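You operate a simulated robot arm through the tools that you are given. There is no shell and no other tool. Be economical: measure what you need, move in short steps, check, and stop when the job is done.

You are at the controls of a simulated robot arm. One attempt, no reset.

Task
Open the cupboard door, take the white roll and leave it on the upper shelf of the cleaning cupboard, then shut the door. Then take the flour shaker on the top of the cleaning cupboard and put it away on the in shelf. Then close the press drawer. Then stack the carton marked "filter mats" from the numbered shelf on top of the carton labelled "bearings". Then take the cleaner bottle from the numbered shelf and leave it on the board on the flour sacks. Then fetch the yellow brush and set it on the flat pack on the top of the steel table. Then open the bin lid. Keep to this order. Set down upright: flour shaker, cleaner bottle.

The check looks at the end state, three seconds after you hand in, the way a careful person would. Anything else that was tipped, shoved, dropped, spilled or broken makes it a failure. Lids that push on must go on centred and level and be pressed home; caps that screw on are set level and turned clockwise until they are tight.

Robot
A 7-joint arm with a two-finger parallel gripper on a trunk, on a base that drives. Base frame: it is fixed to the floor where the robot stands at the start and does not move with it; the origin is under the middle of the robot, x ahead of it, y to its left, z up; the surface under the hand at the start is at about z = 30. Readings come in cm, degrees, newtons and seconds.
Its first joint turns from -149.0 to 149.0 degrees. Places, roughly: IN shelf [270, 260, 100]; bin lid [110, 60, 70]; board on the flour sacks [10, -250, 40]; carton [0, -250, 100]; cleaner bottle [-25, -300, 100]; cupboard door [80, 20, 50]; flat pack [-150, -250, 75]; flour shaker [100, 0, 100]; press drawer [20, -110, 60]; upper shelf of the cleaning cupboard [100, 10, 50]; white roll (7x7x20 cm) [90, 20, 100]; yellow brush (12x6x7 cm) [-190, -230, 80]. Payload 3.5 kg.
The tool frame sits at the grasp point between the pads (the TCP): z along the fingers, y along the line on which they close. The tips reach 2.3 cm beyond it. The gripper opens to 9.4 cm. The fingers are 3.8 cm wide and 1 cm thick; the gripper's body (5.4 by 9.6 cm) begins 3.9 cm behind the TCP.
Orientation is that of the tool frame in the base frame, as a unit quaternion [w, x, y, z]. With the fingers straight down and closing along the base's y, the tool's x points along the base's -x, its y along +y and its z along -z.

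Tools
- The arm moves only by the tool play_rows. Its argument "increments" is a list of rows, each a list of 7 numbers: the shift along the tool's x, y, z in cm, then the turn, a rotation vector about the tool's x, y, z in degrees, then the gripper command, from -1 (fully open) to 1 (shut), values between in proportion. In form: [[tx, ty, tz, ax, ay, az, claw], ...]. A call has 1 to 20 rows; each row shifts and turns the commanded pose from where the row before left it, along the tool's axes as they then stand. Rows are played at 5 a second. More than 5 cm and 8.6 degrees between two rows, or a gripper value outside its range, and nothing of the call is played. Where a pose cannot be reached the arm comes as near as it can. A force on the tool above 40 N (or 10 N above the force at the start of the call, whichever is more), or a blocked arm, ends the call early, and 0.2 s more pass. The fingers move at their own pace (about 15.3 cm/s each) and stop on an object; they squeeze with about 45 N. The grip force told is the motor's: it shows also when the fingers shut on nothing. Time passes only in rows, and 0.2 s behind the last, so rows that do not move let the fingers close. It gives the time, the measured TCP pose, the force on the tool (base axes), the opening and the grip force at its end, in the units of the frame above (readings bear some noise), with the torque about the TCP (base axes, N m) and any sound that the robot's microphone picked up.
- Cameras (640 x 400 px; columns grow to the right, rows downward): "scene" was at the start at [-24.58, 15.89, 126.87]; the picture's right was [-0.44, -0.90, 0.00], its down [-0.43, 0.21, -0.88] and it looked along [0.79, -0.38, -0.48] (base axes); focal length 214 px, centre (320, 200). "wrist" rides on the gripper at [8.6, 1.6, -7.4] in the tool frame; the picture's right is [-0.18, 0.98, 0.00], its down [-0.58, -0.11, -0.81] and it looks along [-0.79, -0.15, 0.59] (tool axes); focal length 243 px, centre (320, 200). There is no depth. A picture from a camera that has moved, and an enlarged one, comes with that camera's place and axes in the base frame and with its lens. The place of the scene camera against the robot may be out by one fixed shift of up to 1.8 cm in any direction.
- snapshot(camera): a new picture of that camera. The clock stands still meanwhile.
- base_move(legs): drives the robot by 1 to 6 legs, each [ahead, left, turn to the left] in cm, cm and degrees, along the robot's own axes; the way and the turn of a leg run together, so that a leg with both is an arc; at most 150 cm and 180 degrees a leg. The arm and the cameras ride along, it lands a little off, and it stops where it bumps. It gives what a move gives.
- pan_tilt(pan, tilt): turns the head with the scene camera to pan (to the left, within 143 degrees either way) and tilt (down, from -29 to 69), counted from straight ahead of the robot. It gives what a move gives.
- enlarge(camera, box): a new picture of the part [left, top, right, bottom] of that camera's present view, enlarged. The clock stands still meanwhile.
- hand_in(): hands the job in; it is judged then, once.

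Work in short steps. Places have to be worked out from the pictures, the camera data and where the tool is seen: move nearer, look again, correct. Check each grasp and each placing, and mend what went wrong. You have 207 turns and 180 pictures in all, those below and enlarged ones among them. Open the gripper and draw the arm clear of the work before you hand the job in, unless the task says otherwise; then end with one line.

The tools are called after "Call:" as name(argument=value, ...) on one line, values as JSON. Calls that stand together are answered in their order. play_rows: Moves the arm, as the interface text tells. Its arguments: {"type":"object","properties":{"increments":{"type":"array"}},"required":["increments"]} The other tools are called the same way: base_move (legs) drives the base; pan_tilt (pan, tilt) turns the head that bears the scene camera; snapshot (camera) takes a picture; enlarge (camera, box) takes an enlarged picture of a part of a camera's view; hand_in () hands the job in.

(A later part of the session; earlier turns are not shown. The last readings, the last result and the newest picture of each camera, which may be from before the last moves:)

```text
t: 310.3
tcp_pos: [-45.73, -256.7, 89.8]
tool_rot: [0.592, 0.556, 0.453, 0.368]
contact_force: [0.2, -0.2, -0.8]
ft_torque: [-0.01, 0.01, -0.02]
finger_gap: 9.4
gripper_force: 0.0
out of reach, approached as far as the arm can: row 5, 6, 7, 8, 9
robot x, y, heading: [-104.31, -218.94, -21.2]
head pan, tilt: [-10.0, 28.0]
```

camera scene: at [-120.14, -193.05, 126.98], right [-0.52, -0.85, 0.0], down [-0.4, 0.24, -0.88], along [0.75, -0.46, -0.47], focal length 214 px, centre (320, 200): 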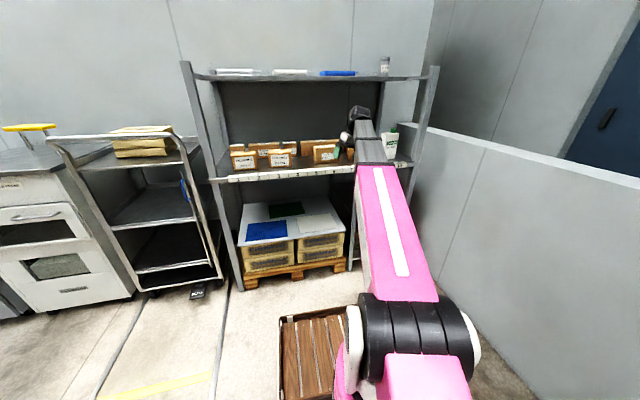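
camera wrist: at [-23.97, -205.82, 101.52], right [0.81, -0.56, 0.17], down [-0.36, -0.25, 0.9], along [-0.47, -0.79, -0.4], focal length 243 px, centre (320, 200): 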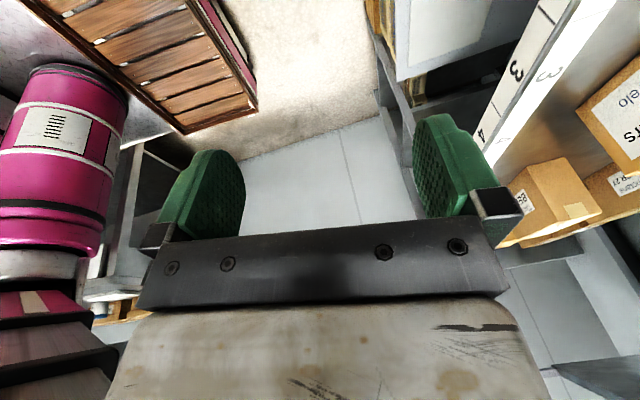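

Good: hand horizontal, camera left, closing direction vertical. Now I pitch down 90°.

Call:
play_rows(increments=[[0, 0, 0, 4, 0, 0, -1], [0, 0, 0, 7, 0, 0, -1], [0, 0, 0, 8, 0, 0, -1], [0, 0, 0, 8, 0, 0, -1], [0, 0, 0, 8, 0, 0, -1], [0, 0, 0, 8, 0, 0, -1], [0, 0, 0, 8, 0, 0, -1], [0, 0, 0, 8, 0, 0, -1], [0, 0, 0, 8, 0, 0, -1], [0, 0, 0, 8, 0, 0, -1], [0, 0, 0, 8, 0, 0, -1], [0, 0, 0, 7, 0, 0, -1], [0, 0, 0, 0, 0, 0, -1]])

Call:
snapshot(camera="scene")

```text
t: 313.1
tcp_pos: [-45.85, -256.83, 89.98]
tool_rot: [0.592, 0.556, 0.454, 0.367]
contact_force: [0.1, -1.0, -0.3]
ft_torque: [0.02, 0.0, 0.05]
finger_gap: 9.4
gripper_force: 0.0
out of reach, approached as far as the arm can: row 1, 2, 3, 4, 5, 6, 7, 8, 9, 10, 11, 12
robot x, y, heading: [-104.38, -218.79, -21.6]
head pan, tilt: [-10.0, 28.0]
```

```text
69 pictures are left
camera scene: at [-120.15, -193.05, 126.98], right [-0.52, -0.85, 0.0], down [-0.4, 0.24, -0.88], along [0.75, -0.46, -0.47], focal length 214 px, centre (320, 200)
```

scene: 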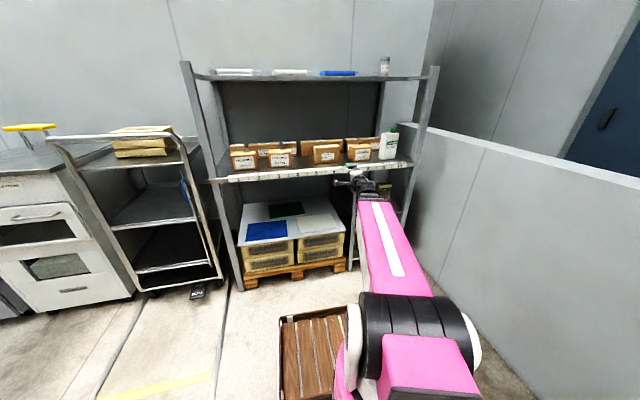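

The hand is too close in. I move it outward and up first, then pitch down.

Call:
play_rows(increments=[[0, 0.5, 1, 0, 0, 0, -1], [0, 1, 1.5, 0, 0, 0, -1], [0, 1.5, 1.5, 0, 0, 0, -1], [0, 1.5, 1.5, 0, 0, 0, -1], [0, 1.5, 1.5, 0, 0, 0, -1], [0, 1.5, 1.5, 0, 0, 0, -1], [0, 1.5, 1.5, 0, 0, 0, -1], [0, 1, 1, 0, 0, 0, -1], [0, 0, 0, 0, 0, 0, -1]])

Call:
play_rows(increments=[[0, 0, 0, 4, 0, 0, -1], [0, 0, 0, 7, 0, 0, -1], [0, 0, 0, 8, 0, 0, -1], [0, 0, 0, 8, 0, 0, -1], [0, 0, 0, 8, 0, 0, -1], [0, 0, 0, 8, 0, 0, -1], [0, 0, 0, 8, 0, 0, -1], [0, 0, 0, 8, 0, 0, -1], [0, 0, 0, 8, 0, 0, -1], [0, 0, 0, 8, 0, 0, -1], [0, 0, 0, 8, 0, 0, -1], [0, 0, 0, 7, 0, 0, -1], [0, 0, 0, 0, 0, 0, -1]])

```text
t: 315.1
tcp_pos: [-34.7, -259.21, 91.02]
tool_rot: [0.599, 0.55, 0.45, 0.369]
contact_force: [-0.4, 0.0, -0.4]
ft_torque: [0.01, 0.02, 0.02]
finger_gap: 9.38
gripper_force: 0.0
out of reach, approached as far as the arm can: row 2, 3, 4, 5, 6, 7, 8
robot x, y, heading: [-104.32, -218.68, -21.4]
head pan, tilt: [-10.0, 28.0]
```

```text
t: 317.9
tcp_pos: [-34.68, -259.22, 91.09]
tool_rot: [0.599, 0.55, 0.45, 0.369]
contact_force: [-0.2, 0.6, -0.4]
ft_torque: [0.02, 0.0, 0.0]
finger_gap: 9.41
gripper_force: 0.0
out of reach, approached as far as the arm can: row 1, 2, 3, 4, 5, 6, 7, 8, 9, 10, 11, 12
robot x, y, heading: [-104.66, -219.05, -21.5]
head pan, tilt: [-10.0, 28.0]
```

This branch is jammed. I roll on to the camera-on-top pose, which worked well before, and restart from there.

Call:
play_rows(increments=[[0, 0, 0, 0, 0, 4, -1], [0, 0, 0, 0, 0, 8, -1], [0, 0, 0, 0, 0, 8, -1], [0, 0, 0, 0, 0, 8, -1], [0, 0, 0, 0, 0, 8, -1], [0, 0, 0, 0, 0, 8, -1], [0, 0, 0, 0, 0, 8, -1], [0, 0, 0, 0, 0, 8, -1], [0, 0, 0, 0, 0, 8, -1], [0, 0, 0, 0, 0, 8, -1], [0, 0, 0, 0, 0, 8, -1], [0, 0, 0, 0, 0, 5, -1], [0, 0, 0, 0, 0, 0, -1]])

Call:
play_rows(increments=[[1, 0, 0, 0, 0, 0, -1], [2, 0, 0, 0, 0, 0, -1], [2, 0, 1, 0, 0, 0, -1], [2, 0, 1, 0, 0, 0, -1], [2, 0, 1, 0, 0, 0, -1], [1, 0, 1, 0, 0, 0, -1], [0, 0, 0, 0, 0, 0, -1]])

```text
t: 320.7
tcp_pos: [-29.86, -246.43, 79.97]
tool_rot: [0.177, 0.707, -0.071, 0.681]
contact_force: [0.7, 0.3, 0.4]
ft_torque: [0.02, 0.0, 0.01]
finger_gap: 9.4
gripper_force: 0.0
out of reach, approached as far as the arm can: row 2, 3, 4, 5, 6, 7, 8, 9, 10, 11, 12
robot x, y, heading: [-104.77, -218.9, -21.1]
head pan, tilt: [-10.0, 28.0]
```

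```text
t: 322.3
tcp_pos: [-25.24, -245.7, 89.78]
tool_rot: [0.169, 0.708, -0.065, 0.683]
contact_force: [-0.8, 0.1, -0.9]
ft_torque: [0.02, -0.01, 0.02]
finger_gap: 9.41
gripper_force: 0.0
out of reach, approached as far as the arm can: row 1
robot x, y, heading: [-104.75, -218.95, -21.3]
head pan, tilt: [-10.0, 28.0]
```

Back on the good branch. I raise, back off the shelf slightly, then roll −81° and pitch down with the hand centred ahead of the robot.

Call:
play_rows(increments=[[1, 0, -0.5, 0, 0, 0, -1], [2, 0, -1, 0, 0, 0, -1], [2.5, 0, -1, 0, 0, 0, -1], [2.5, 0, -1, 0, 0, 0, -1], [2, 0, -1, 0, 0, 0, -1], [1, 0, 0, 0, 0, -3.4, -1], [0, 0, 0, 0, 0, -7, -1], [0, 0, 0, 0, 0, -8, -1], [0, 0, 0, 0, 0, -8, -1], [0, 0, 0, 0, 0, -8, -1], [0, 0, 0, 0, 0, -8, -1], [0, 0, 0, 0, 0, -8, -1], [0, 0, 0, 0, 0, -8, -1], [0, 0, 0, 0, 0, -8, -1], [0, 0, 0, 0, 0, -8, -1], [0, 0, 0, 0, 0, -7, -1], [0, 0, 0, 0, 0, 0, -1]])

Call:
play_rows(increments=[[0, 0, 0, 4, 0, 0, -1], [0, 0, 0, 7, 0, 0, -1], [0, 0, 0, 8, 0, 0, -1], [0, 0, 0, 8, 0, 0, -1], [0, 0, 0, 8, 0, 0, -1], [0, 0, 0, 8, 0, 0, -1], [0, 0, 0, 8, 0, 0, -1], [0, 0, 0, 8, 0, 0, -1], [0, 0, 0, 8, 0, 0, -1], [0, 0, 0, 8, 0, 0, -1], [0, 0, 0, 8, 0, 0, -1], [0, 0, 0, 7, 0, 0, -1], [0, 0, 0, 0, 0, 0, -1]])

```text
t: 325.9
tcp_pos: [-29.04, -243.19, 100.76]
tool_rot: [0.574, 0.578, 0.413, 0.407]
contact_force: [0.2, -0.3, 0.4]
ft_torque: [-0.02, -0.01, 0.01]
finger_gap: 9.42
gripper_force: 0.0
out of reach, approached as far as the arm can: row 5
robot x, y, heading: [-104.21, -218.95, -21.4]
head pan, tilt: [-10.0, 28.0]
```

```text
t: 328.7
tcp_pos: [-28.91, -243.27, 100.82]
tool_rot: [-0.004, 0.814, 0.58, -0.004]
contact_force: [0.2, -0.3, -0.1]
ft_torque: [0.01, 0.0, 0.0]
finger_gap: 9.42
gripper_force: 0.0
robot x, y, heading: [-104.09, -218.89, -21.4]
head pan, tilt: [-10.0, 28.0]
```

The hand is exactly vertical with the fingers closing front-to-back. I drive ahead 20 cm and left 13 cm to bring it over the filter mats carton.

Call:
base_move(legs=[[0, 13, 0], [20, 0, 0]])

Call:
snapshot(camera="wrist")

Call:
snapshot(camera="scene")

```text
t: 331.1
tcp_pos: [-5.84, -238.41, 100.71]
tool_rot: [-0.003, 0.814, 0.58, -0.004]
contact_force: [0.1, -0.5, 0.3]
ft_torque: [0.03, 0.01, -0.03]
finger_gap: 9.41
gripper_force: 0.0
robot x, y, heading: [-80.98, -214.26, -21.5]
head pan, tilt: [-10.0, 28.0]
```

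```text
68 pictures are left
camera wrist: at [-1.52, -230.66, 108.09], right [0.87, -0.49, -0.01], down [-0.28, -0.52, 0.81], along [-0.41, -0.7, -0.59], focal length 243 px, centre (320, 200)
```

wrist: 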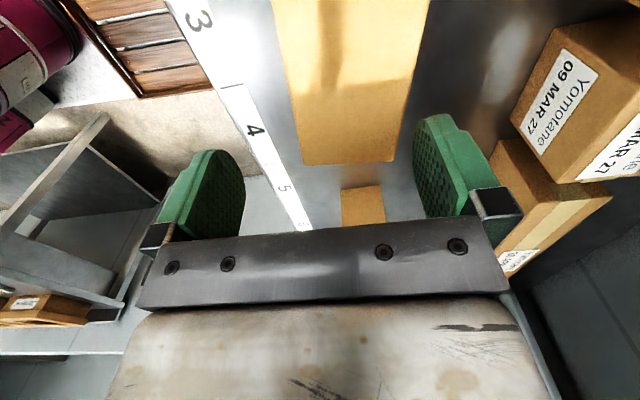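

```text
67 pictures are left
camera scene: at [-97.1, -188.24, 126.98], right [-0.52, -0.85, 0.0], down [-0.4, 0.24, -0.88], along [0.75, -0.46, -0.47], focal length 214 px, centre (320, 200)
```

scene: 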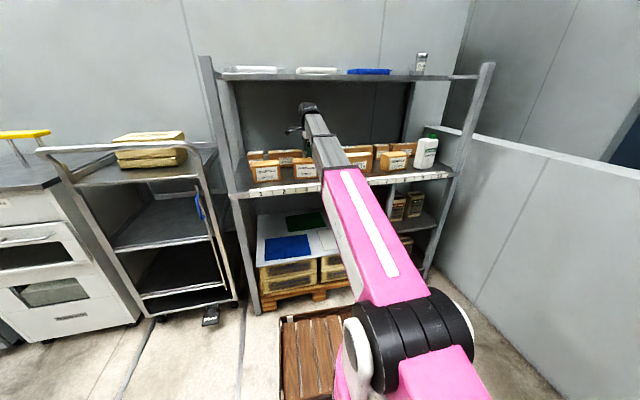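

The carton top is seen, depth about 7.6 cm and centre about (-3.8,-237.8), rotated about 4.5° more than the hand. I correct yaw and position, then lower 3 cm and check.

Call:
play_rows(increments=[[0, 0, 0, 0, 0, 2.3, -1], [0, 0, 0, 0, 0, 2.3, -1], [0.7, 0.8, 0, 0, 0, 0, -1], [0.7, 0.8, 0.5, 0, 0, 0, -1], [0, 0, 1, 0, 0, 0, -1], [0, 0, 1, 0, 0, 0, -1], [0, 0, 0.5, 0, 0, 0, -1], [0, 0, 0, 0, 0, 0, -1]])

Call:
snapshot(camera="wrist")

```text
t: 332.9
tcp_pos: [-3.89, -237.78, 97.8]
tool_rot: [-0.004, 0.837, 0.547, -0.005]
contact_force: [1.0, -0.2, -0.1]
ft_torque: [-0.01, 0.02, 0.0]
finger_gap: 9.4
gripper_force: 0.0
robot x, y, heading: [-81.08, -214.14, -21.1]
head pan, tilt: [-10.0, 28.0]
```

```text
66 pictures are left
camera wrist: at [1.06, -230.39, 105.06], right [0.83, -0.56, -0.01], down [-0.32, -0.49, 0.81], along [-0.46, -0.67, -0.59], focal length 243 px, centre (320, 200)
```

wrist: 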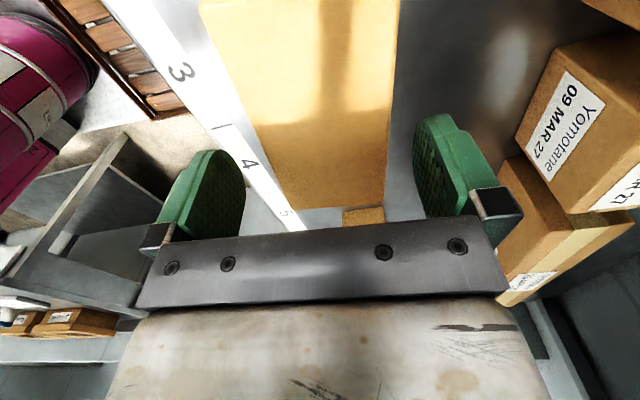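

Refined: carton top z≈95.7, depth about 7.3 cm. I shift left 1.8 cm and descend to TCP≈92.2, then close.

Call:
play_rows(increments=[[0.9, 0, 0, 0, 0, 0, -1], [0.9, 0, 0.6, 0, 0, 0, -1], [0, 0, 1, 0, 0, 0, -1], [0, 0, 1, 0, 0, 0, -1], [0, 0, 1, 0, 0, 0, -1], [0, 0, 1, 0, 0, 0, -1], [0, 0, 0.8, 0, 0, 0, -1], [0, 0, 0, 0, 0, 0, -1]])

Call:
play_rows(increments=[[0, 0, 0, 0, 0, 0, -0.7], [0, 0, 0, 0, 0, 0, 0], [0, 0, 0, 0, 0, 0, 1], [0, 0, 0, 0, 0, 0, 1]])

Call:
snapshot(camera="wrist")

```text
t: 334.7
tcp_pos: [-3.17, -236.1, 92.36]
tool_rot: [-0.004, 0.837, 0.547, -0.004]
contact_force: [0.2, 0.3, 0.1]
ft_torque: [-0.02, 0.01, 0.01]
finger_gap: 9.42
gripper_force: 0.0
robot x, y, heading: [-81.16, -213.87, -21.3]
head pan, tilt: [-10.0, 28.0]
```

```text
t: 335.7
tcp_pos: [-3.24, -236.15, 92.28]
tool_rot: [-0.004, 0.837, 0.548, -0.004]
contact_force: [3.5, -1.0, 5.9]
ft_torque: [-0.08, -0.5, -0.04]
finger_gap: 6.99
gripper_force: 45.4
robot x, y, heading: [-81.4, -214.0, -21.3]
head pan, tilt: [-10.0, 28.0]
```

```text
65 pictures are left
camera wrist: at [1.74, -228.75, 99.67], right [0.83, -0.56, -0.01], down [-0.32, -0.49, 0.81], along [-0.46, -0.67, -0.59], focal length 243 px, centre (320, 200)
```

wrist: 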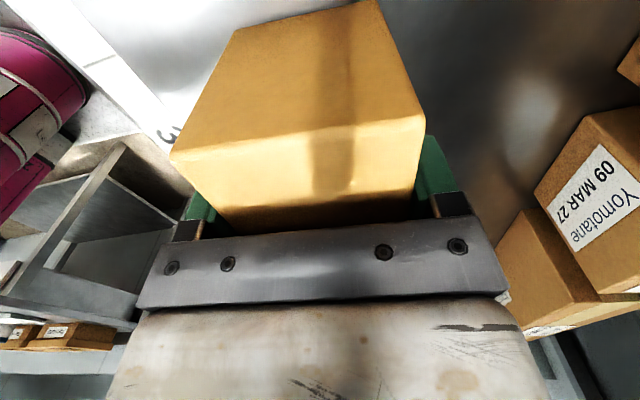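

Firm grip at 7.0 cm. I lift 11 cm.

Call:
play_rows(increments=[[0, 0, -0.5, 0, 0, 0, 1], [0, 0, -1, 0, 0, 0, 1], [0, 0, -1.5, 0, 0, 0, 1], [0, 0, -1.5, 0, 0, 0, 1], [0, 0, -1.5, 0, 0, 0, 1], [0, 0, -1.5, 0, 0, 0, 1], [0, 0, -1.5, 0, 0, 0, 1], [0, 0, -1.2, 0, 0, 0, 1], [0, 0, -0.8, 0, 0, 0, 1], [0, 0, 0, 0, 0, 0, 1]])

Call:
enlarge(camera="scene", box=[190, 40, 450, 230])

```text
t: 337.9
tcp_pos: [-3.25, -236.15, 103.26]
tool_rot: [-0.003, 0.837, 0.548, -0.004]
contact_force: [-0.1, -0.1, -3.7]
ft_torque: [0.05, 0.01, 0.0]
finger_gap: 7.0
gripper_force: 45.2
robot x, y, heading: [-81.0, -214.01, -21.2]
head pan, tilt: [-10.0, 28.0]
```

```text
2.11 times, centred on (320, 135) of scene
camera zoom: at [-97.09, -188.25, 126.98], right [-0.52, -0.85, 0.0], down [-0.4, 0.24, -0.88], along [0.75, -0.46, -0.47], focal length 452 px, centre (320, 337)
```

zoom: 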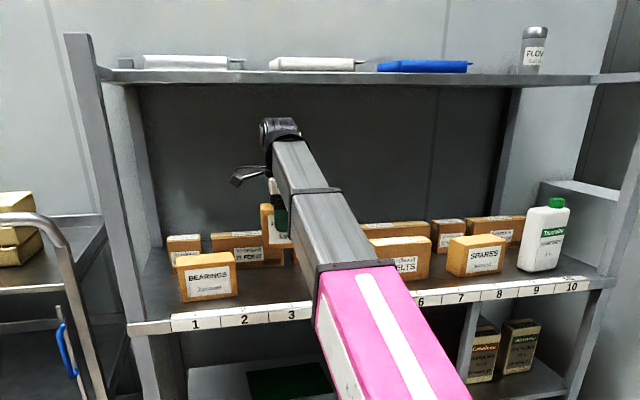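

Lifted freely with good clearance under the upper shelf. I translate over the bearings carton and match its yaw.

Call:
play_rows(increments=[[0.8, 0, 0, 0, 0, 0, 1], [1.5, -0.1, 0, 0, 0, 0, 1], [2, -0.2, 0, 0, 0, 0, 1], [2, -0.2, 0, 0, 0, 0, 1], [2, -0.2, 0, 0, 0, 0, 1], [2, -0.2, 0, 0, 0, 0, 1], [2, -0.2, 0, 0, 0, 0, 1], [2, -0.2, 0, 0, 0, 0, 1], [2, -0.2, 0, 0, 0, 0, 1], [1.3, -0.1, 0, 0, 0, 0, 1], [0.7, 0, 0, 0, 0, -2.5, 1], [0, 0, 0, 0, 0, -4, 1], [0, 0, 0, 0, 0, -4, 1], [0, 0, 0, 0, 0, -2, 1], [0, 0, 0, 0, 0, 0, 1]])

Call:
snapshot(camera="wrist")

Call:
enlarge(camera="scene", box=[220, 80, 360, 200])

```text
t: 341.1
tcp_pos: [2.71, -218.72, 103.23]
tool_rot: [-0.004, 0.772, 0.636, -0.003]
contact_force: [-0.4, 0.1, -3.2]
ft_torque: [0.05, -0.02, 0.0]
finger_gap: 7.0
gripper_force: 44.9
robot x, y, heading: [-81.31, -214.14, -21.4]
head pan, tilt: [-10.0, 28.0]
```

```text
63 pictures are left
camera wrist: at [6.05, -210.44, 110.62], right [0.93, -0.37, -0.01], down [-0.21, -0.55, 0.81], along [-0.3, -0.75, -0.59], focal length 243 px, centre (320, 200)
```

wrist: 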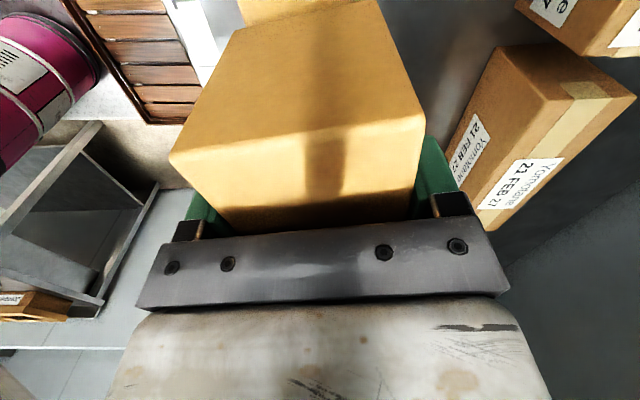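

```text
3.33 times, centred on (290, 140) of scene
camera zoom: at [-97.09, -188.24, 126.98], right [-0.52, -0.85, 0.0], down [-0.4, 0.24, -0.88], along [0.75, -0.46, -0.47], focal length 715 px, centre (420, 400)
```

zoom: 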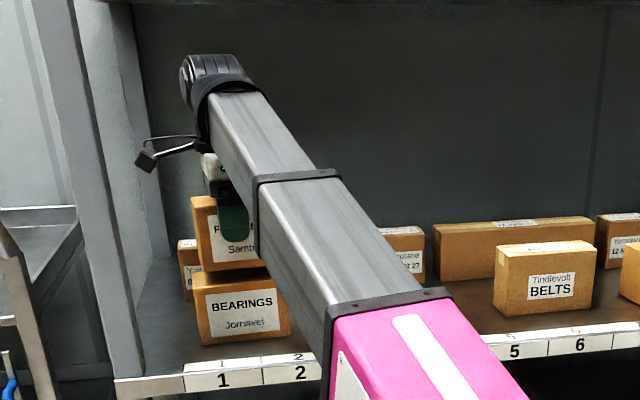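

The held carton's centre is about 1.2 cm right of the bearings' centre. I shift left 1.2 cm and lower gently to contact.

Call:
play_rows(increments=[[0.6, 0, 0, 0, 0, 0, 1], [0.6, 0, 0, 0, 0, 0, 1], [0, 0, 0, 0, 0, 0, 1], [0, 0, 0.3, 0, 0, 0, 1], [0, 0, 0.3, 0, 0, 0, 1], [0, 0, 0.2, 0, 0, 0, 1], [0, 0, 0, 0, 0, 0, 1]])

Call:
play_rows(increments=[[0, 0, 0.2, 0, 0, 0, 1], [0, 0, 0.2, 0, 0, 0, 1], [0, 0, 0.2, 0, 0, 0, 1], [0, 0, 0, 0, 0, 0, 1]])

```text
t: 342.7
tcp_pos: [2.95, -217.61, 102.42]
tool_rot: [-0.004, 0.772, 0.635, -0.003]
contact_force: [0.7, 0.1, -1.9]
ft_torque: [0.05, -0.02, 0.02]
finger_gap: 6.99
gripper_force: 45.1
robot x, y, heading: [-81.16, -213.9, -21.4]
head pan, tilt: [-10.0, 28.0]
```

```text
t: 343.7
tcp_pos: [2.9, -217.57, 101.85]
tool_rot: [-0.004, 0.772, 0.635, -0.003]
contact_force: [-0.4, -0.3, -3.6]
ft_torque: [0.06, 0.03, -0.01]
finger_gap: 6.99
gripper_force: 45.0
robot x, y, heading: [-81.16, -214.17, -21.7]
head pan, tilt: [-10.0, 28.0]
```

Call:
play_rows(increments=[[0, 0, 0.2, 0, 0, 0, 1], [0, 0, 0.2, 0, 0, 0, 1], [0, 0, 0.2, 0, 0, 0, 1], [0, 0, 0, 0, 0, 0, 1]])

Call:
enlarge(camera="scene", box=[240, 110, 320, 170])

```text
t: 344.7
tcp_pos: [2.83, -217.48, 101.39]
tool_rot: [-0.004, 0.772, 0.635, -0.004]
contact_force: [0.8, 0.9, 11.2]
ft_torque: [-0.89, -0.24, 0.03]
finger_gap: 7.01
gripper_force: 45.0
robot x, y, heading: [-81.38, -214.02, -21.2]
head pan, tilt: [-10.0, 28.0]
```

```text
6.67 times, centred on (280, 140) of scene
camera zoom: at [-97.13, -188.24, 126.98], right [-0.52, -0.85, 0.0], down [-0.4, 0.24, -0.88], along [0.75, -0.46, -0.47], focal length 1430 px, centre (587, 600)
```

zoom: 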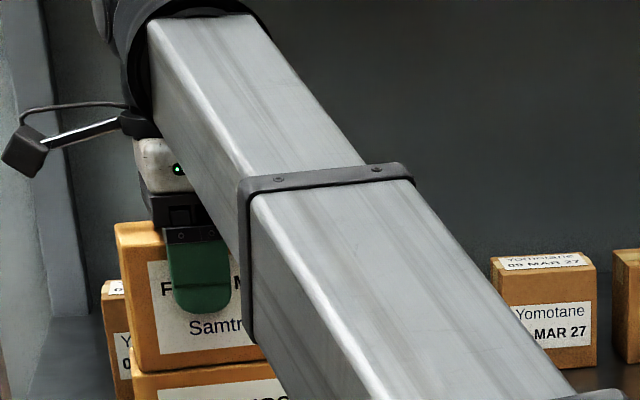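

Contact made. I open and slide the hand out to the right along the carton's faces, since there's little headroom above.

Call:
play_rows(increments=[[0, 0, 0, 0, 0, 0, 0], [0, 0, 0, 0, 0, 0, -0.8], [0, 0, 0, 0, 0, 0, -1], [0, 0, -0.5, 0, 0, 0, -1], [-0.5, 0, -0.5, 0, 0, 0, -1], [-1, 0, 0, 0, 0, 0, -1], [-1.5, 0, 0, 0, 0, 0, -1], [-1.5, 0, 0, 0, 0, 0, -1], [-1.5, 0, 0, 0, 0, 0, -1], [-1.5, 0, 0, 0, 0, 0, -1], [-1.5, 0, 0, 0, 0, 0, -1], [-1.5, 0, 0, 0, 0, 0, -1], [-1.5, 0, 0, 0, 0, 0, -1], [-1.5, 0, 0, 0, 0, 0, -1], [-1.5, 0, 0, 0, 0, 0, -1], [-1, 0, 0, 0, 0, 0, -1], [0, 0, 0, 0, 0, 0, -1]])

Call:
enlarge(camera="scene", box=[220, 80, 360, 200])

```text
t: 348.3
tcp_pos: [-0.13, -233.17, 102.18]
tool_rot: [-0.004, 0.772, 0.636, -0.003]
contact_force: [-0.8, -0.1, -1.4]
ft_torque: [0.03, 0.01, 0.04]
finger_gap: 9.39
gripper_force: 0.0
robot x, y, heading: [-81.47, -214.35, -21.6]
head pan, tilt: [-10.0, 28.0]
```

```text
3.33 times, centred on (290, 140) of scene
camera zoom: at [-97.1, -188.24, 126.98], right [-0.52, -0.85, 0.0], down [-0.4, 0.24, -0.88], along [0.75, -0.46, -0.47], focal length 715 px, centre (420, 400)
```

zoom: 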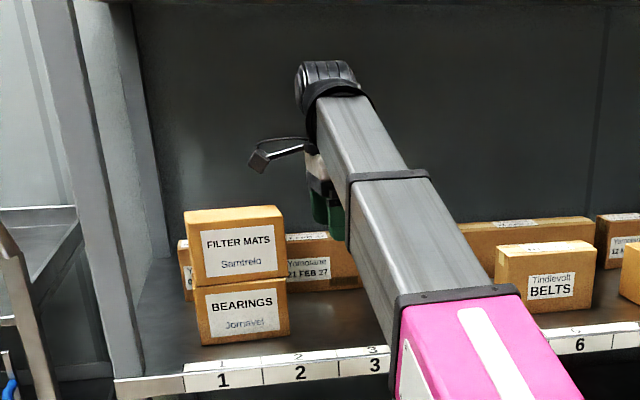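

Neatly stacked. Next is the cleaner bottle: I back out, return the hand to horizontal with the camera on top, and look at the bottle.

Call:
base_move(legs=[[-28, 0, 0]])

Call:
play_rows(increments=[[0, 0, 0, -4, 0, 0, -1], [0, 0, 0, -7, 0, 0, -1], [0, 0, 0, -8, 0, 0, -1], [0, 0, 0, -8, 0, 0, -1], [0, 0, 0, -8, 0, 0, -1], [0, 0, 0, -8, 0, 0, -1], [0, 0, 0, -8, 0, 0, -1], [0, 0, 0, -8, 0, 0, -1], [0, 0, 0, -8, 0, 0, -1], [0, 0, 0, -8, 0, 0, -1], [0, 0, 0, -8, 0, 0, -1], [0, 0, 0, -7, 0, 0, -1], [0, 0, 0, 0, 0, 0, -1]])

Call:
play_rows(increments=[[0, 0, 0, 0, 0, 4, -1], [0, 0, 0, 0, 0, 7, -1], [0, 0, 0, 0, 0, 8, -1], [0, 0, 0, 0, 0, 8, -1], [0, 0, 0, 0, 0, 8, -1], [0, 0, 0, 0, 0, 8, -1], [0, 0, 0, 0, 0, 8, -1], [0, 0, 0, 0, 0, 8, -1], [0, 0, 0, 0, 0, 8, -1], [0, 0, 0, 0, 0, 8, -1], [0, 0, 0, 0, 0, 8, -1], [0, 0, 0, 0, 0, 7, -1], [0, 0, 0, 0, 0, 0, -1]])

Call:
enlarge(camera="scene", box=[370, 60, 500, 260])

```text
t: 350.3
tcp_pos: [-26.16, -222.95, 102.24]
tool_rot: [-0.004, 0.771, 0.637, -0.003]
contact_force: [0.7, -0.5, 0.3]
ft_torque: [-0.05, -0.02, 0.0]
finger_gap: 9.41
gripper_force: 0.0
robot x, y, heading: [-107.6, -203.52, -21.1]
head pan, tilt: [-10.0, 28.0]
```

```text
t: 353.1
tcp_pos: [-26.17, -222.91, 102.24]
tool_rot: [0.543, 0.549, 0.452, 0.447]
contact_force: [0.4, 0.6, -0.6]
ft_torque: [0.0, 0.01, 0.0]
finger_gap: 9.37
gripper_force: 0.0
robot x, y, heading: [-107.45, -204.15, -20.8]
head pan, tilt: [-10.0, 28.0]
```

```text
t: 355.9
tcp_pos: [-26.08, -222.84, 102.27]
tool_rot: [0.066, 0.707, -0.067, 0.7]
contact_force: [0.7, 0.3, -0.3]
ft_torque: [0.03, 0.02, 0.01]
finger_gap: 9.41
gripper_force: 0.1
robot x, y, heading: [-108.0, -203.73, -21.2]
head pan, tilt: [-10.0, 28.0]
```

```text
2.00 times, centred on (435, 160) of scene
camera zoom: at [-123.26, -178.17, 126.98], right [-0.52, -0.86, 0.0], down [-0.4, 0.24, -0.88], along [0.76, -0.46, -0.47], focal length 429 px, centre (90, 280)
```

zoom: 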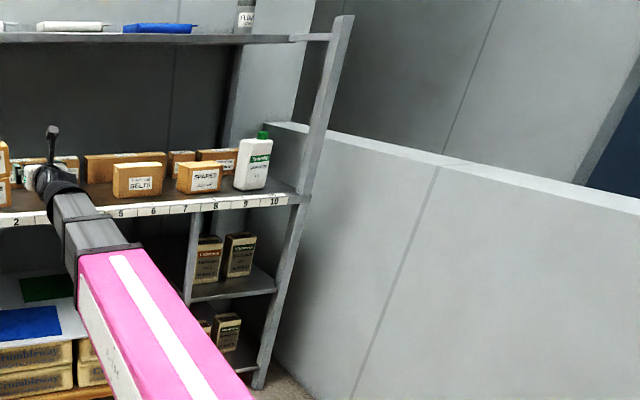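

I retract the arm to about 70 cm radius, centre it and align its yaw, then drive into the aisle in front of the bottle.

Call:
play_rows(increments=[[0, 0.5, -1, -2, 0, 0, -1], [0, 1, -1.5, -2.5, 0, 0, -1], [0, 1.5, -1.5, -2.5, 0, 0, -1], [0, 1.5, -1.5, -2.5, 0, 0, -1], [0, 1.5, -1.5, 0, 0, 0, -1], [0, 1.5, -1.5, 0, 0, 0, -1], [0, 1.5, -1.5, 0, 0, 0, -1], [0, 1, -1, 0, 0, 0, -1], [0, 0.5, -1, 0, 0, 0, -1], [0, 0, 0, 0, 0, 0, -1]])

Call:
base_move(legs=[[29, 0, 0], [0, -50, 0]])

Call:
snapshot(camera="wrist")

```text
t: 358.1
tcp_pos: [-41.82, -232.19, 102.01]
tool_rot: [0.126, 0.7, -0.126, 0.692]
contact_force: [-0.1, 0.0, -0.8]
ft_torque: [0.03, 0.0, 0.0]
finger_gap: 9.4
gripper_force: 0.2
out of reach, approached as far as the arm can: row 2, 3, 4, 5
robot x, y, heading: [-107.29, -203.98, -21.0]
head pan, tilt: [-10.0, 28.0]
```

```text
t: 361.6
tcp_pos: [-23.16, -267.03, 102.07]
tool_rot: [0.157, 0.694, -0.157, 0.685]
contact_force: [0.0, 0.4, 0.5]
ft_torque: [0.01, 0.0, -0.04]
finger_gap: 9.38
gripper_force: 0.0
robot x, y, heading: [-85.7, -233.5, -26.2]
head pan, tilt: [-10.0, 28.0]
stopped in leg 2: the robot was blocked; the commanded pose is now the measured one
```

```text
58 pictures are left
camera wrist: at [-30.56, -265.2, 110.68], right [-0.43, -0.89, -0.18], down [-0.69, 0.45, -0.57], along [0.59, -0.12, -0.8], focal length 243 px, centre (320, 200)
```

wrist: 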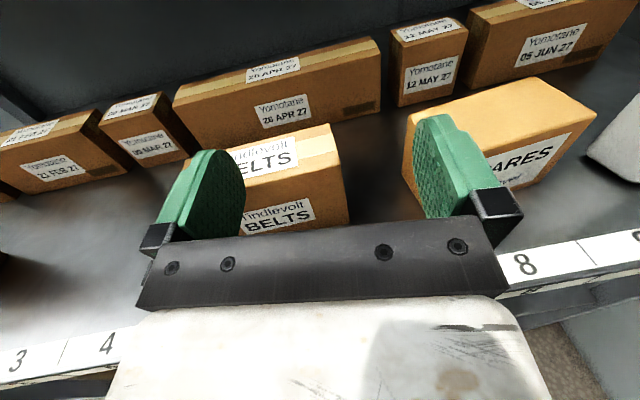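

The base is blocked again by the table behind it, so I reach to the right with the arm instead. I sweep the hand right at retracted radius and yaw it towards the bottle.

Call:
play_rows(increments=[[0, 0.5, -1, 0, 0, 0, -1], [0, 1, -1.5, 0, 0, 0, -1], [0, 1.5, -1.5, 0, 0, 0, -1], [0, 2, -1, 0, 0, 0, -1], [0, 2, -0.6, 0, 0, 0, -1], [0, 2, -0.5, -1.5, 0, 0, -1], [0, 2, -0.5, -2, 0, 0, -1], [0, 2, 0, -2, 0, 0, -1], [0, 2, 0, -2, 0, 0, -1], [0, 2, 0, -2, 0, 0, -1], [0, 2, 0, -2, 0, 0, -1], [0, 2, 0, -2, 0, 0, -1], [0, 1.5, 0, -2, 0, 0, -1], [0, 1, 0, -2, 0, 0, -1], [0, 0.5, 0, -2, 0, 0, -1], [0, 0, 0, 0, 0, 0, -1]])

Call:
snapshot(camera="wrist")

```text
t: 365.1
tcp_pos: [-41.21, -284.77, 102.21]
tool_rot: [0.272, 0.656, -0.271, 0.65]
contact_force: [0.1, 0.3, -0.6]
ft_torque: [-0.01, 0.0, 0.03]
finger_gap: 9.39
gripper_force: 0.1
robot x, y, heading: [-85.93, -233.09, -26.4]
head pan, tilt: [-10.0, 28.0]
```

```text
57 pictures are left
camera wrist: at [-47.65, -280.53, 110.83], right [-0.7, -0.69, -0.18], down [-0.5, 0.65, -0.57], along [0.51, -0.31, -0.8], focal length 243 px, centre (320, 200)
```

wrist: 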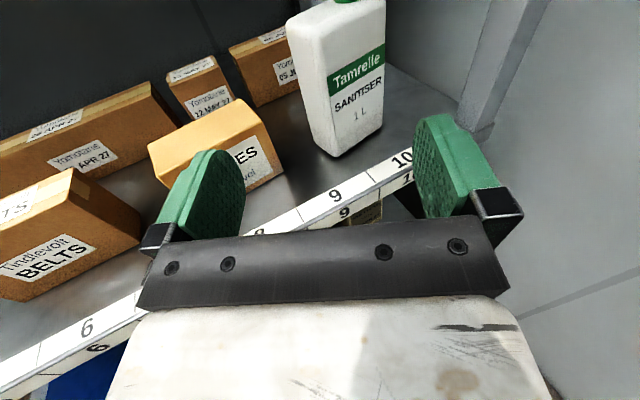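

The bottle (~9×7.5 cm, about 18 cm tall) is well in view; its cap (z≈102) is the best grip. I raise the hand 7 cm to see the cap.

Call:
play_rows(increments=[[1, 0, 0, 0, 0, 0, -1], [2, 0, 0, 0, 0, 0, -1], [2, 0, 0, 0, 0, 0, -1], [1.5, 0, 0, 0, 0, 0, -1], [0.5, 0, 0, 0, 0, 0, -1], [0, 0, 0, 0, 0, 0, -1]])

Call:
snapshot(camera="wrist")

```text
t: 366.4
tcp_pos: [-41.24, -284.87, 109.18]
tool_rot: [0.272, 0.657, -0.271, 0.649]
contact_force: [0.4, 0.1, 0.4]
ft_torque: [0.0, 0.01, 0.0]
finger_gap: 9.39
gripper_force: 0.1
robot x, y, heading: [-86.36, -232.9, -26.3]
head pan, tilt: [-10.0, 28.0]
```

```text
56 pictures are left
camera wrist: at [-47.57, -280.53, 117.86], right [-0.7, -0.69, -0.18], down [-0.5, 0.65, -0.57], along [0.51, -0.31, -0.8], focal length 243 px, centre (320, 200)
```

wrist: 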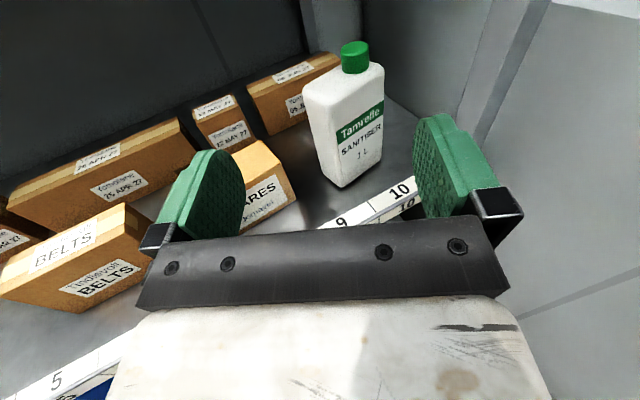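

The cap is about 3.4 cm wide, at roughly (-27.5,-303.3), z≈104. I aim at it, lower to z≈104 and advance 11 cm.

Call:
play_rows(increments=[[-1, 0, 0, -4, 0, 0, -1], [-1.5, 0, 0, -4.2, 0, 0, -1], [-1.5, 0, 0, 0, 0, 0, -1], [-1.2, 0, 0.5, 0, 0, 0, -1], [0, 0, 1.5, 0, 0, 0, -1], [0, 0, 2, 0, 0, 0, -1], [0, 0, 2, 0, 0, 0, -1], [0, 0, 2, 0, 0, 0, -1], [0, 0, 2, 0, 0, 0, -1], [0, 0, 1, 0, 0, 0, -1], [0, 0, 0, 0, 0, 0, -1]])

Call:
snapshot(camera="wrist")

```text
t: 368.9
tcp_pos: [-41.17, -299.13, 103.04]
tool_rot: [0.316, 0.637, -0.313, 0.63]
contact_force: [-0.2, 0.3, 0.1]
ft_torque: [-0.03, -0.03, -0.02]
finger_gap: 9.42
gripper_force: 0.0
out of reach, approached as far as the arm can: row 1, 2, 3, 4, 5
robot x, y, heading: [-85.96, -233.29, -26.4]
head pan, tilt: [-10.0, 28.0]
```

```text
55 pictures are left
camera wrist: at [-46.87, -293.93, 111.61], right [-0.79, -0.59, -0.18], down [-0.41, 0.71, -0.58], along [0.47, -0.38, -0.8], focal length 243 px, centre (320, 200)
```

wrist: 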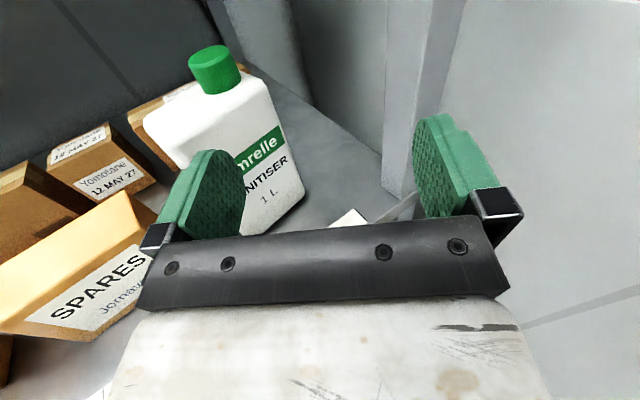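

The cap re-measures at (-27.8,-303.2). I shift left 8.2 cm, then advance.

Call:
play_rows(increments=[[0.3, -1, 0, 0, 0, 0, -1], [0.3, -2, 0, 0, 0, 0, -1], [0.3, -2, 0, 0, 0, 0, -1], [0, -2, 0, 0, 0, 0, -1], [0, -1.2, 0, 0, 0, 0, -1], [0, 0, 1, 0, 0, 0, -1], [0, 0, 1.5, 0, 0, 0, -1], [0, 0, 1.5, 0, 0, 0, -1], [0, 0, 1, 0, 0, 0, -1], [0, 0, 0, 0, 0, 0, -1]])

Call:
snapshot(camera="wrist")

```text
t: 371.1
tcp_pos: [-37.83, -303.05, 102.78]
tool_rot: [0.315, 0.637, -0.312, 0.631]
contact_force: [-1.0, 0.0, 0.9]
ft_torque: [-0.01, 0.01, 0.03]
finger_gap: 9.43
gripper_force: 0.0
out of reach, approached as far as the arm can: row 1, 2, 3, 4, 5, 6, 7
robot x, y, heading: [-85.89, -233.09, -26.1]
head pan, tilt: [-10.0, 28.0]
```

```text
54 pictures are left
camera wrist: at [-43.62, -298.06, 111.39], right [-0.78, -0.59, -0.18], down [-0.41, 0.71, -0.58], along [0.47, -0.38, -0.8], focal length 243 px, centre (320, 200)
```

wrist: 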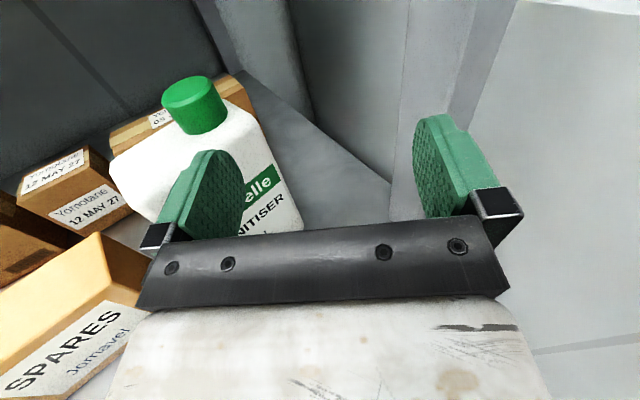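

The pure sideways move hit a limit. I try moving diagonally (left and forward together) straight towards the cap.

Call:
play_rows(increments=[[0.3, -0.7, 0.5, 0, 0, 0, -1], [0.3, -1.2, 0.9, 0, 0, 0, -1], [0.3, -1.2, 0.9, 0, 0, 0, -1], [0.2, -1.2, 0.9, 0, 0, 0, -1], [0, -1.2, 0.9, 0, 0, 0, -1], [0, 0, 0, 0, 0, 0, -1]])

Call:
snapshot(camera="wrist")

```text
t: 372.4
tcp_pos: [-34.75, -306.08, 103.22]
tool_rot: [0.314, 0.639, -0.309, 0.631]
contact_force: [-2.5, 0.7, 0.5]
ft_torque: [0.03, -0.06, 0.02]
finger_gap: 9.35
gripper_force: 0.1
out of reach, approached as far as the arm can: row 1, 2, 3, 4, 5
robot x, y, heading: [-86.24, -233.43, -26.2]
head pan, tilt: [-10.0, 28.0]
```

```text
53 pictures are left
camera wrist: at [-40.48, -300.96, 111.84], right [-0.78, -0.6, -0.17], down [-0.41, 0.7, -0.58], along [0.47, -0.38, -0.8], focal length 243 px, centre (320, 200)
```

wrist: 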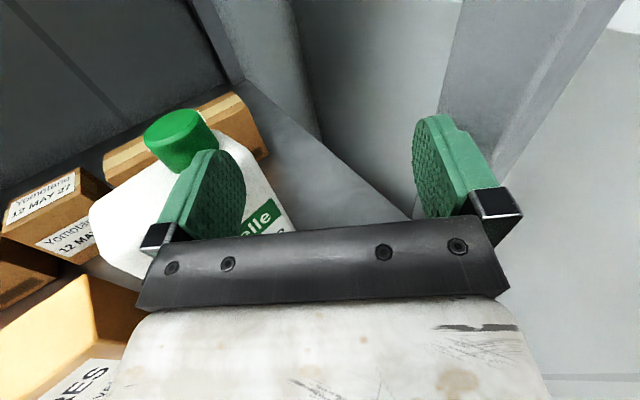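

The yaw limit is holding the hand. I back off 8 cm, turn the hand 20° left, and see where it settles.

Call:
play_rows(increments=[[0, 0, -1, 0, 0, 0, -1], [0, 0, -2, 0, 0, 0, -1], [0, 0, -2, 0, 0, 0, -1], [0, 0, -2, 0, 0, 0, -1], [0, 0, -1, 3, 0, 0, -1], [0, 0, 0, 5, 0, 0, -1], [0, 0, 0, 5, 0, 0, -1], [0, 0, 0, 5, 0, 0, -1], [0, 0, 0, 4, 0, 0, -1], [0, 0, 0, 0, 0, 0, -1]])

Call:
play_rows(increments=[[0, -1, 0, 0, 0, 0, -1], [0, -2, 0, 0, 0, 0, -1], [0, -2, 0, 0, 0, 0, -1], [0, 0, 0, 0, 0, 0, -1]])

```text
t: 374.6
tcp_pos: [-40.0, -300.02, 103.19]
tool_rot: [0.191, 0.685, -0.191, 0.677]
contact_force: [-0.1, -1.0, 0.0]
ft_torque: [-0.04, 0.01, 0.0]
finger_gap: 9.39
gripper_force: 0.0
out of reach, approached as far as the arm can: row 1
robot x, y, heading: [-86.02, -233.04, -26.3]
head pan, tilt: [-10.0, 28.0]
```

```text
t: 375.6
tcp_pos: [-37.52, -295.66, 103.2]
tool_rot: [0.191, 0.685, -0.19, 0.677]
contact_force: [0.0, 0.3, -0.5]
ft_torque: [0.02, 0.01, -0.04]
finger_gap: 9.37
gripper_force: 0.1
robot x, y, heading: [-85.86, -233.19, -26.1]
head pan, tilt: [-10.0, 28.0]
```

It moves freely now. The cap needs +1.4 right and +12 forward; I go halfway and check.

Call:
play_rows(increments=[[0.3, 0.7, 0.5, 0, 0, 0, -1], [0.3, 0.7, 1, 0, 0, 0, -1], [0, 0, 1.5, 0, 0, 0, -1], [0, 0, 1.5, 0, 0, 0, -1], [0, 0, 0.5, 0, 0, 0, -1], [0, 0, 0, 0, 0, 0, -1]])

Call:
snapshot(camera="wrist")

```text
t: 377.1
tcp_pos: [-33.83, -299.47, 103.88]
tool_rot: [0.192, 0.684, -0.191, 0.677]
contact_force: [0.8, 0.1, 0.2]
ft_torque: [0.0, -0.01, 0.01]
finger_gap: 9.42
gripper_force: 0.0
robot x, y, heading: [-85.6, -233.47, -26.3]
head pan, tilt: [-10.0, 28.0]
```

```text
52 pictures are left
camera wrist: at [-40.97, -296.9, 112.4], right [-0.51, -0.84, -0.18], down [-0.64, 0.51, -0.57], along [0.57, -0.18, -0.8], focal length 243 px, centre (320, 200)
```

wrist: 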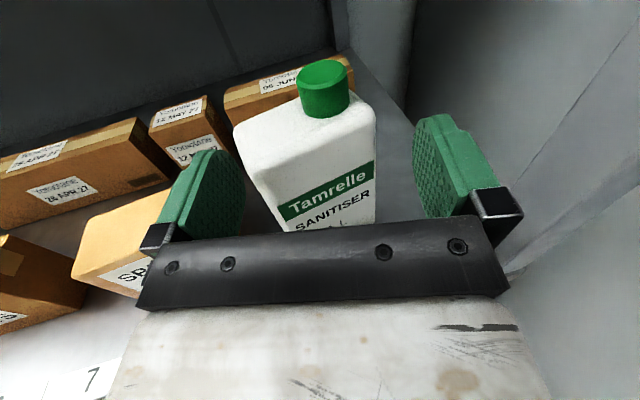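

Centred on the cap (z≈103.5). I advance 8 cm and close.

Call:
play_rows(increments=[[0, 0, 0.6, 0, 0, 0, -1], [0, 0, 1.3, 0, 0, 0, -1], [0, 0, 1.5, 0, 0, 0, -1], [0, 0, 1.5, 0, 0, 0, -1], [0, 0, 1.5, 0, 0, 0, -1], [0, 0, 1.1, 0, 0, 0, -1], [0, 0, 0.5, 0, 0, 0, -1], [0, 0, 0, 0, 0, 0, -0.5], [0, 0, 0, 0, 0, 0, 0.2], [0, 0, 0, 0, 0, 0, 1], [0, 0, 0, 0, 0, 0, 1]])

Call:
snapshot(camera="wrist")

```text
t: 379.4
tcp_pos: [-27.06, -303.66, 103.67]
tool_rot: [0.191, 0.684, -0.191, 0.677]
contact_force: [-0.4, 1.8, 0.6]
ft_torque: [0.02, 0.0, 0.03]
finger_gap: 0.02
gripper_force: 41.9
robot x, y, heading: [-85.93, -233.18, -26.3]
head pan, tilt: [-10.0, 28.0]
```

```text
51 pictures are left
camera wrist: at [-34.19, -301.05, 112.31], right [-0.51, -0.84, -0.18], down [-0.64, 0.51, -0.57], along [0.57, -0.18, -0.8], focal length 243 px, centre (320, 200)
```

wrist: 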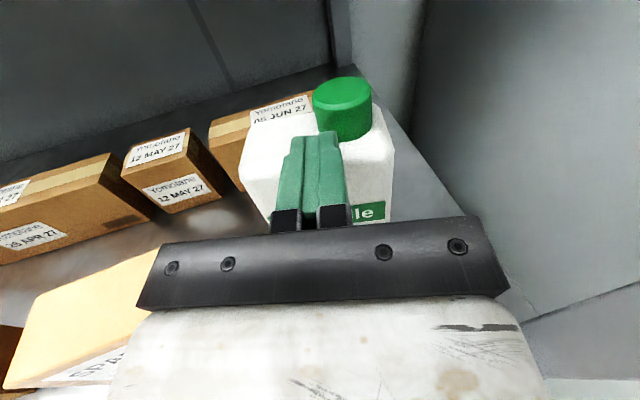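

The fingers closed short: their lower edges pushed the bottle's shoulder back about 5 cm, still upright. I raise 1.3 cm so that only the cap is at finger height, open, and check.

Call:
play_rows(increments=[[0.7, 0, -0.5, 0, 0, 0, 1], [0.6, 0, -1, 0, 0, 0, 1], [0, 0.6, -1, 0, 0, 0, 0], [0, 0.6, -0.5, 0, 0, 0, -1], [0, 0, 0, 0, 0, 0, -1], [0, 0, 0, 0, 0, 0, -1]])

Call:
snapshot(camera="wrist")

```text
t: 380.9
tcp_pos: [-30.27, -303.27, 104.94]
tool_rot: [0.19, 0.685, -0.19, 0.677]
contact_force: [0.0, 0.1, -0.6]
ft_torque: [-0.03, -0.02, -0.01]
finger_gap: 9.39
gripper_force: 0.1
robot x, y, heading: [-85.91, -232.8, -26.5]
head pan, tilt: [-10.0, 28.0]
```

```text
50 pictures are left
camera wrist: at [-37.36, -300.6, 113.66], right [-0.51, -0.84, -0.18], down [-0.64, 0.51, -0.57], along [0.57, -0.18, -0.8], focal length 243 px, centre (320, 200)
```

wrist: 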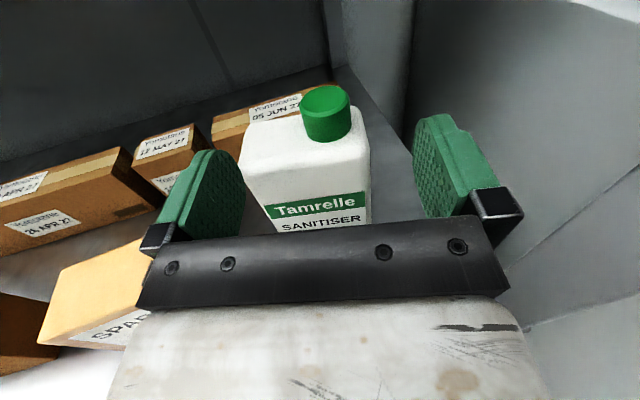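

Cap is dead ahead 6.9 cm. I advance at this height and close.

Call:
play_rows(increments=[[0, 0, 0.6, 0, 0, 0, -1], [0, 0, 1.2, 0, 0, 0, -1], [0, 0, 1.5, 0, 0, 0, -1], [0, 0, 1.5, 0, 0, 0, -1], [0, 0, 1.2, 0, 0, 0, -1], [0, 0, 0.9, 0, 0, 0, -1], [0, 0, 0, 0, 0, 0, -0.3], [0, 0, 0, 0, 0, 0, 0.3], [0, 0, 0, 0, 0, 0, 1], [0, 0, 0, 0, 0, 0, 1]])

Call:
snapshot(camera="wrist")

```text
t: 383.1
tcp_pos: [-24.3, -306.76, 104.94]
tool_rot: [0.19, 0.685, -0.19, 0.677]
contact_force: [-2.1, -4.0, 3.2]
ft_torque: [-0.24, -0.09, -0.08]
finger_gap: 3.29
gripper_force: 44.9
robot x, y, heading: [-85.82, -233.53, -26.3]
head pan, tilt: [-10.0, 28.0]
```

```text
49 pictures are left
camera wrist: at [-31.45, -304.18, 113.54], right [-0.51, -0.84, -0.18], down [-0.64, 0.51, -0.57], along [0.57, -0.18, -0.8], focal length 243 px, centre (320, 200)
```

wrist: 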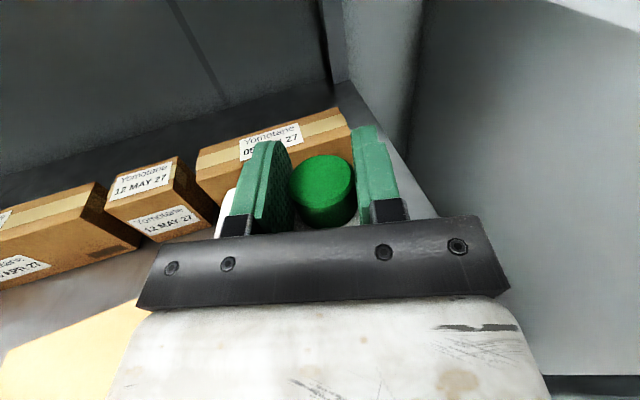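

Cap gripped (3.3 cm). I lift 5 cm and retract 17 cm.

Call:
play_rows(increments=[[0.5, 0, 0, 0, 0, 0, 1], [1, 0, 0, 0, 0, 0, 1], [1, 0, 0, 0, 0, 0, 1], [1, 0, 0, 0, 0, 0, 1], [1, 0, 0, 0, 0, 0, 1], [0.5, 0, -0.5, 0, 0, 0, 1], [0, 0, -1, 0, 0, 0, 1], [0, 0, -1.5, 0, 0, 0, 1], [0, 0, -2, 0, 0, 0, 1], [0, 0, -2, 0, 0, 0, 1], [0, 0, -2, 0, 0, 0, 1], [0, 0, -2, 0, 0, 0, 1], [0, 0, -2, 0, 0, 0, 1], [0, 0, -2, 0, 0, 0, 1], [0, 0, -1.5, 0, 0, 0, 1], [0, 0, -0.5, 0, 0, 0, 1], [0, 0, 0, 0, 0, 0, 1]])

Call:
snapshot(camera="scene")

```text
t: 386.6
tcp_pos: [-38.7, -298.08, 110.01]
tool_rot: [0.191, 0.685, -0.19, 0.676]
contact_force: [0.2, 0.6, -8.3]
ft_torque: [-0.14, 0.1, -0.02]
finger_gap: 3.32
gripper_force: 44.9
robot x, y, heading: [-86.13, -233.18, -26.5]
head pan, tilt: [-10.0, 28.0]
```

```text
48 pictures are left
camera scene: at [-99.52, -206.01, 126.99], right [-0.59, -0.81, 0.0], down [-0.38, 0.28, -0.88], along [0.71, -0.52, -0.47], focal length 214 px, centre (320, 200)
```

scene: 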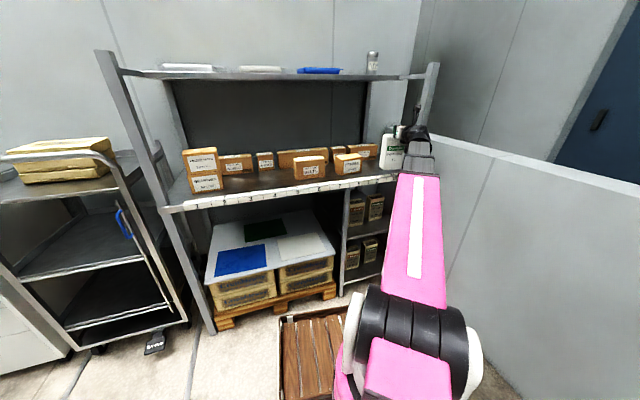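

The bottle is in hand. I enlarge the view of the board on the sacks to choose the spot.

Call:
enlarge(camera="scene", box=[190, 190, 360, 310])

```text
3.33 times, centred on (275, 250) of scene
camera zoom: at [-99.52, -206.01, 126.99], right [-0.59, -0.81, 0.0], down [-0.38, 0.28, -0.88], along [0.71, -0.52, -0.47], focal length 715 px, centre (470, 33)
```

zoom: 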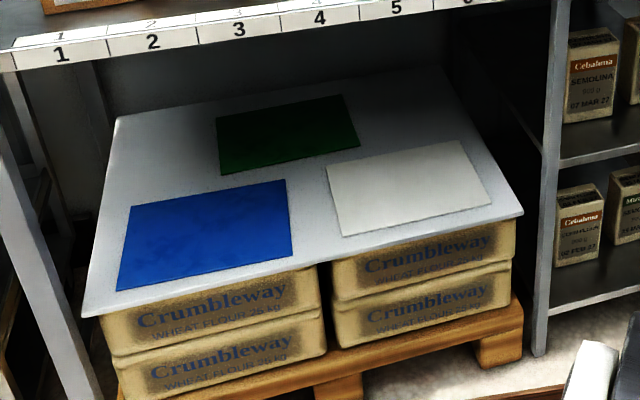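

I'll set the bottle in the grey gap near (-8,-238) on the board (z≈42). I drive left and back, then bring the hand to the left.

Call:
base_move(legs=[[0, 30, 0], [-24, 0, 5]])

Call:
play_rows(increments=[[0, -1, 0, 1, 0, 0, 1], [0, -2, 0, 1, 0, 0, 1], [0, -2.5, 0, 1, 0, 0, 1], [0, -2.5, 0, 1, 0, 0, 1], [0, -2.5, 0, 0.5, 0, 0, 1], [0, -2.5, 0, 0, 0, 0, 1], [0, -2.5, 0, 0, 0, 0, 1], [0, -2.5, 0, 0, 0, 0, 1], [0, -2.5, 0, 0, 0, 0, 1], [0, -2.5, 0, 0, 0, 0, 1], [0, -2.5, 0, 0, 0, 0, 1], [0, -2.5, 0, 0, 0, 0, 1], [0, -2, 0, 0, 0, 0, 1], [0, -1, 0, 0, 0, 0, 1], [0, 0, 0, 0, 0, 0, 1]])

```text
t: 390.1
tcp_pos: [-41.94, -256.61, 110.1]
tool_rot: [0.161, 0.693, -0.161, 0.684]
contact_force: [0.2, -0.3, -9.0]
ft_torque: [-0.16, 0.13, -0.04]
finger_gap: 3.3
gripper_force: 45.2
robot x, y, heading: [-94.54, -196.3, -21.4]
head pan, tilt: [-10.0, 28.0]
```

```text
t: 393.3
tcp_pos: [-30.1, -228.14, 109.97]
tool_rot: [0.134, 0.698, -0.134, 0.691]
contact_force: [0.2, -0.1, -9.8]
ft_torque: [-0.17, 0.12, 0.02]
finger_gap: 3.32
gripper_force: 44.6
robot x, y, heading: [-94.46, -196.1, -21.2]
head pan, tilt: [-10.0, 28.0]
```

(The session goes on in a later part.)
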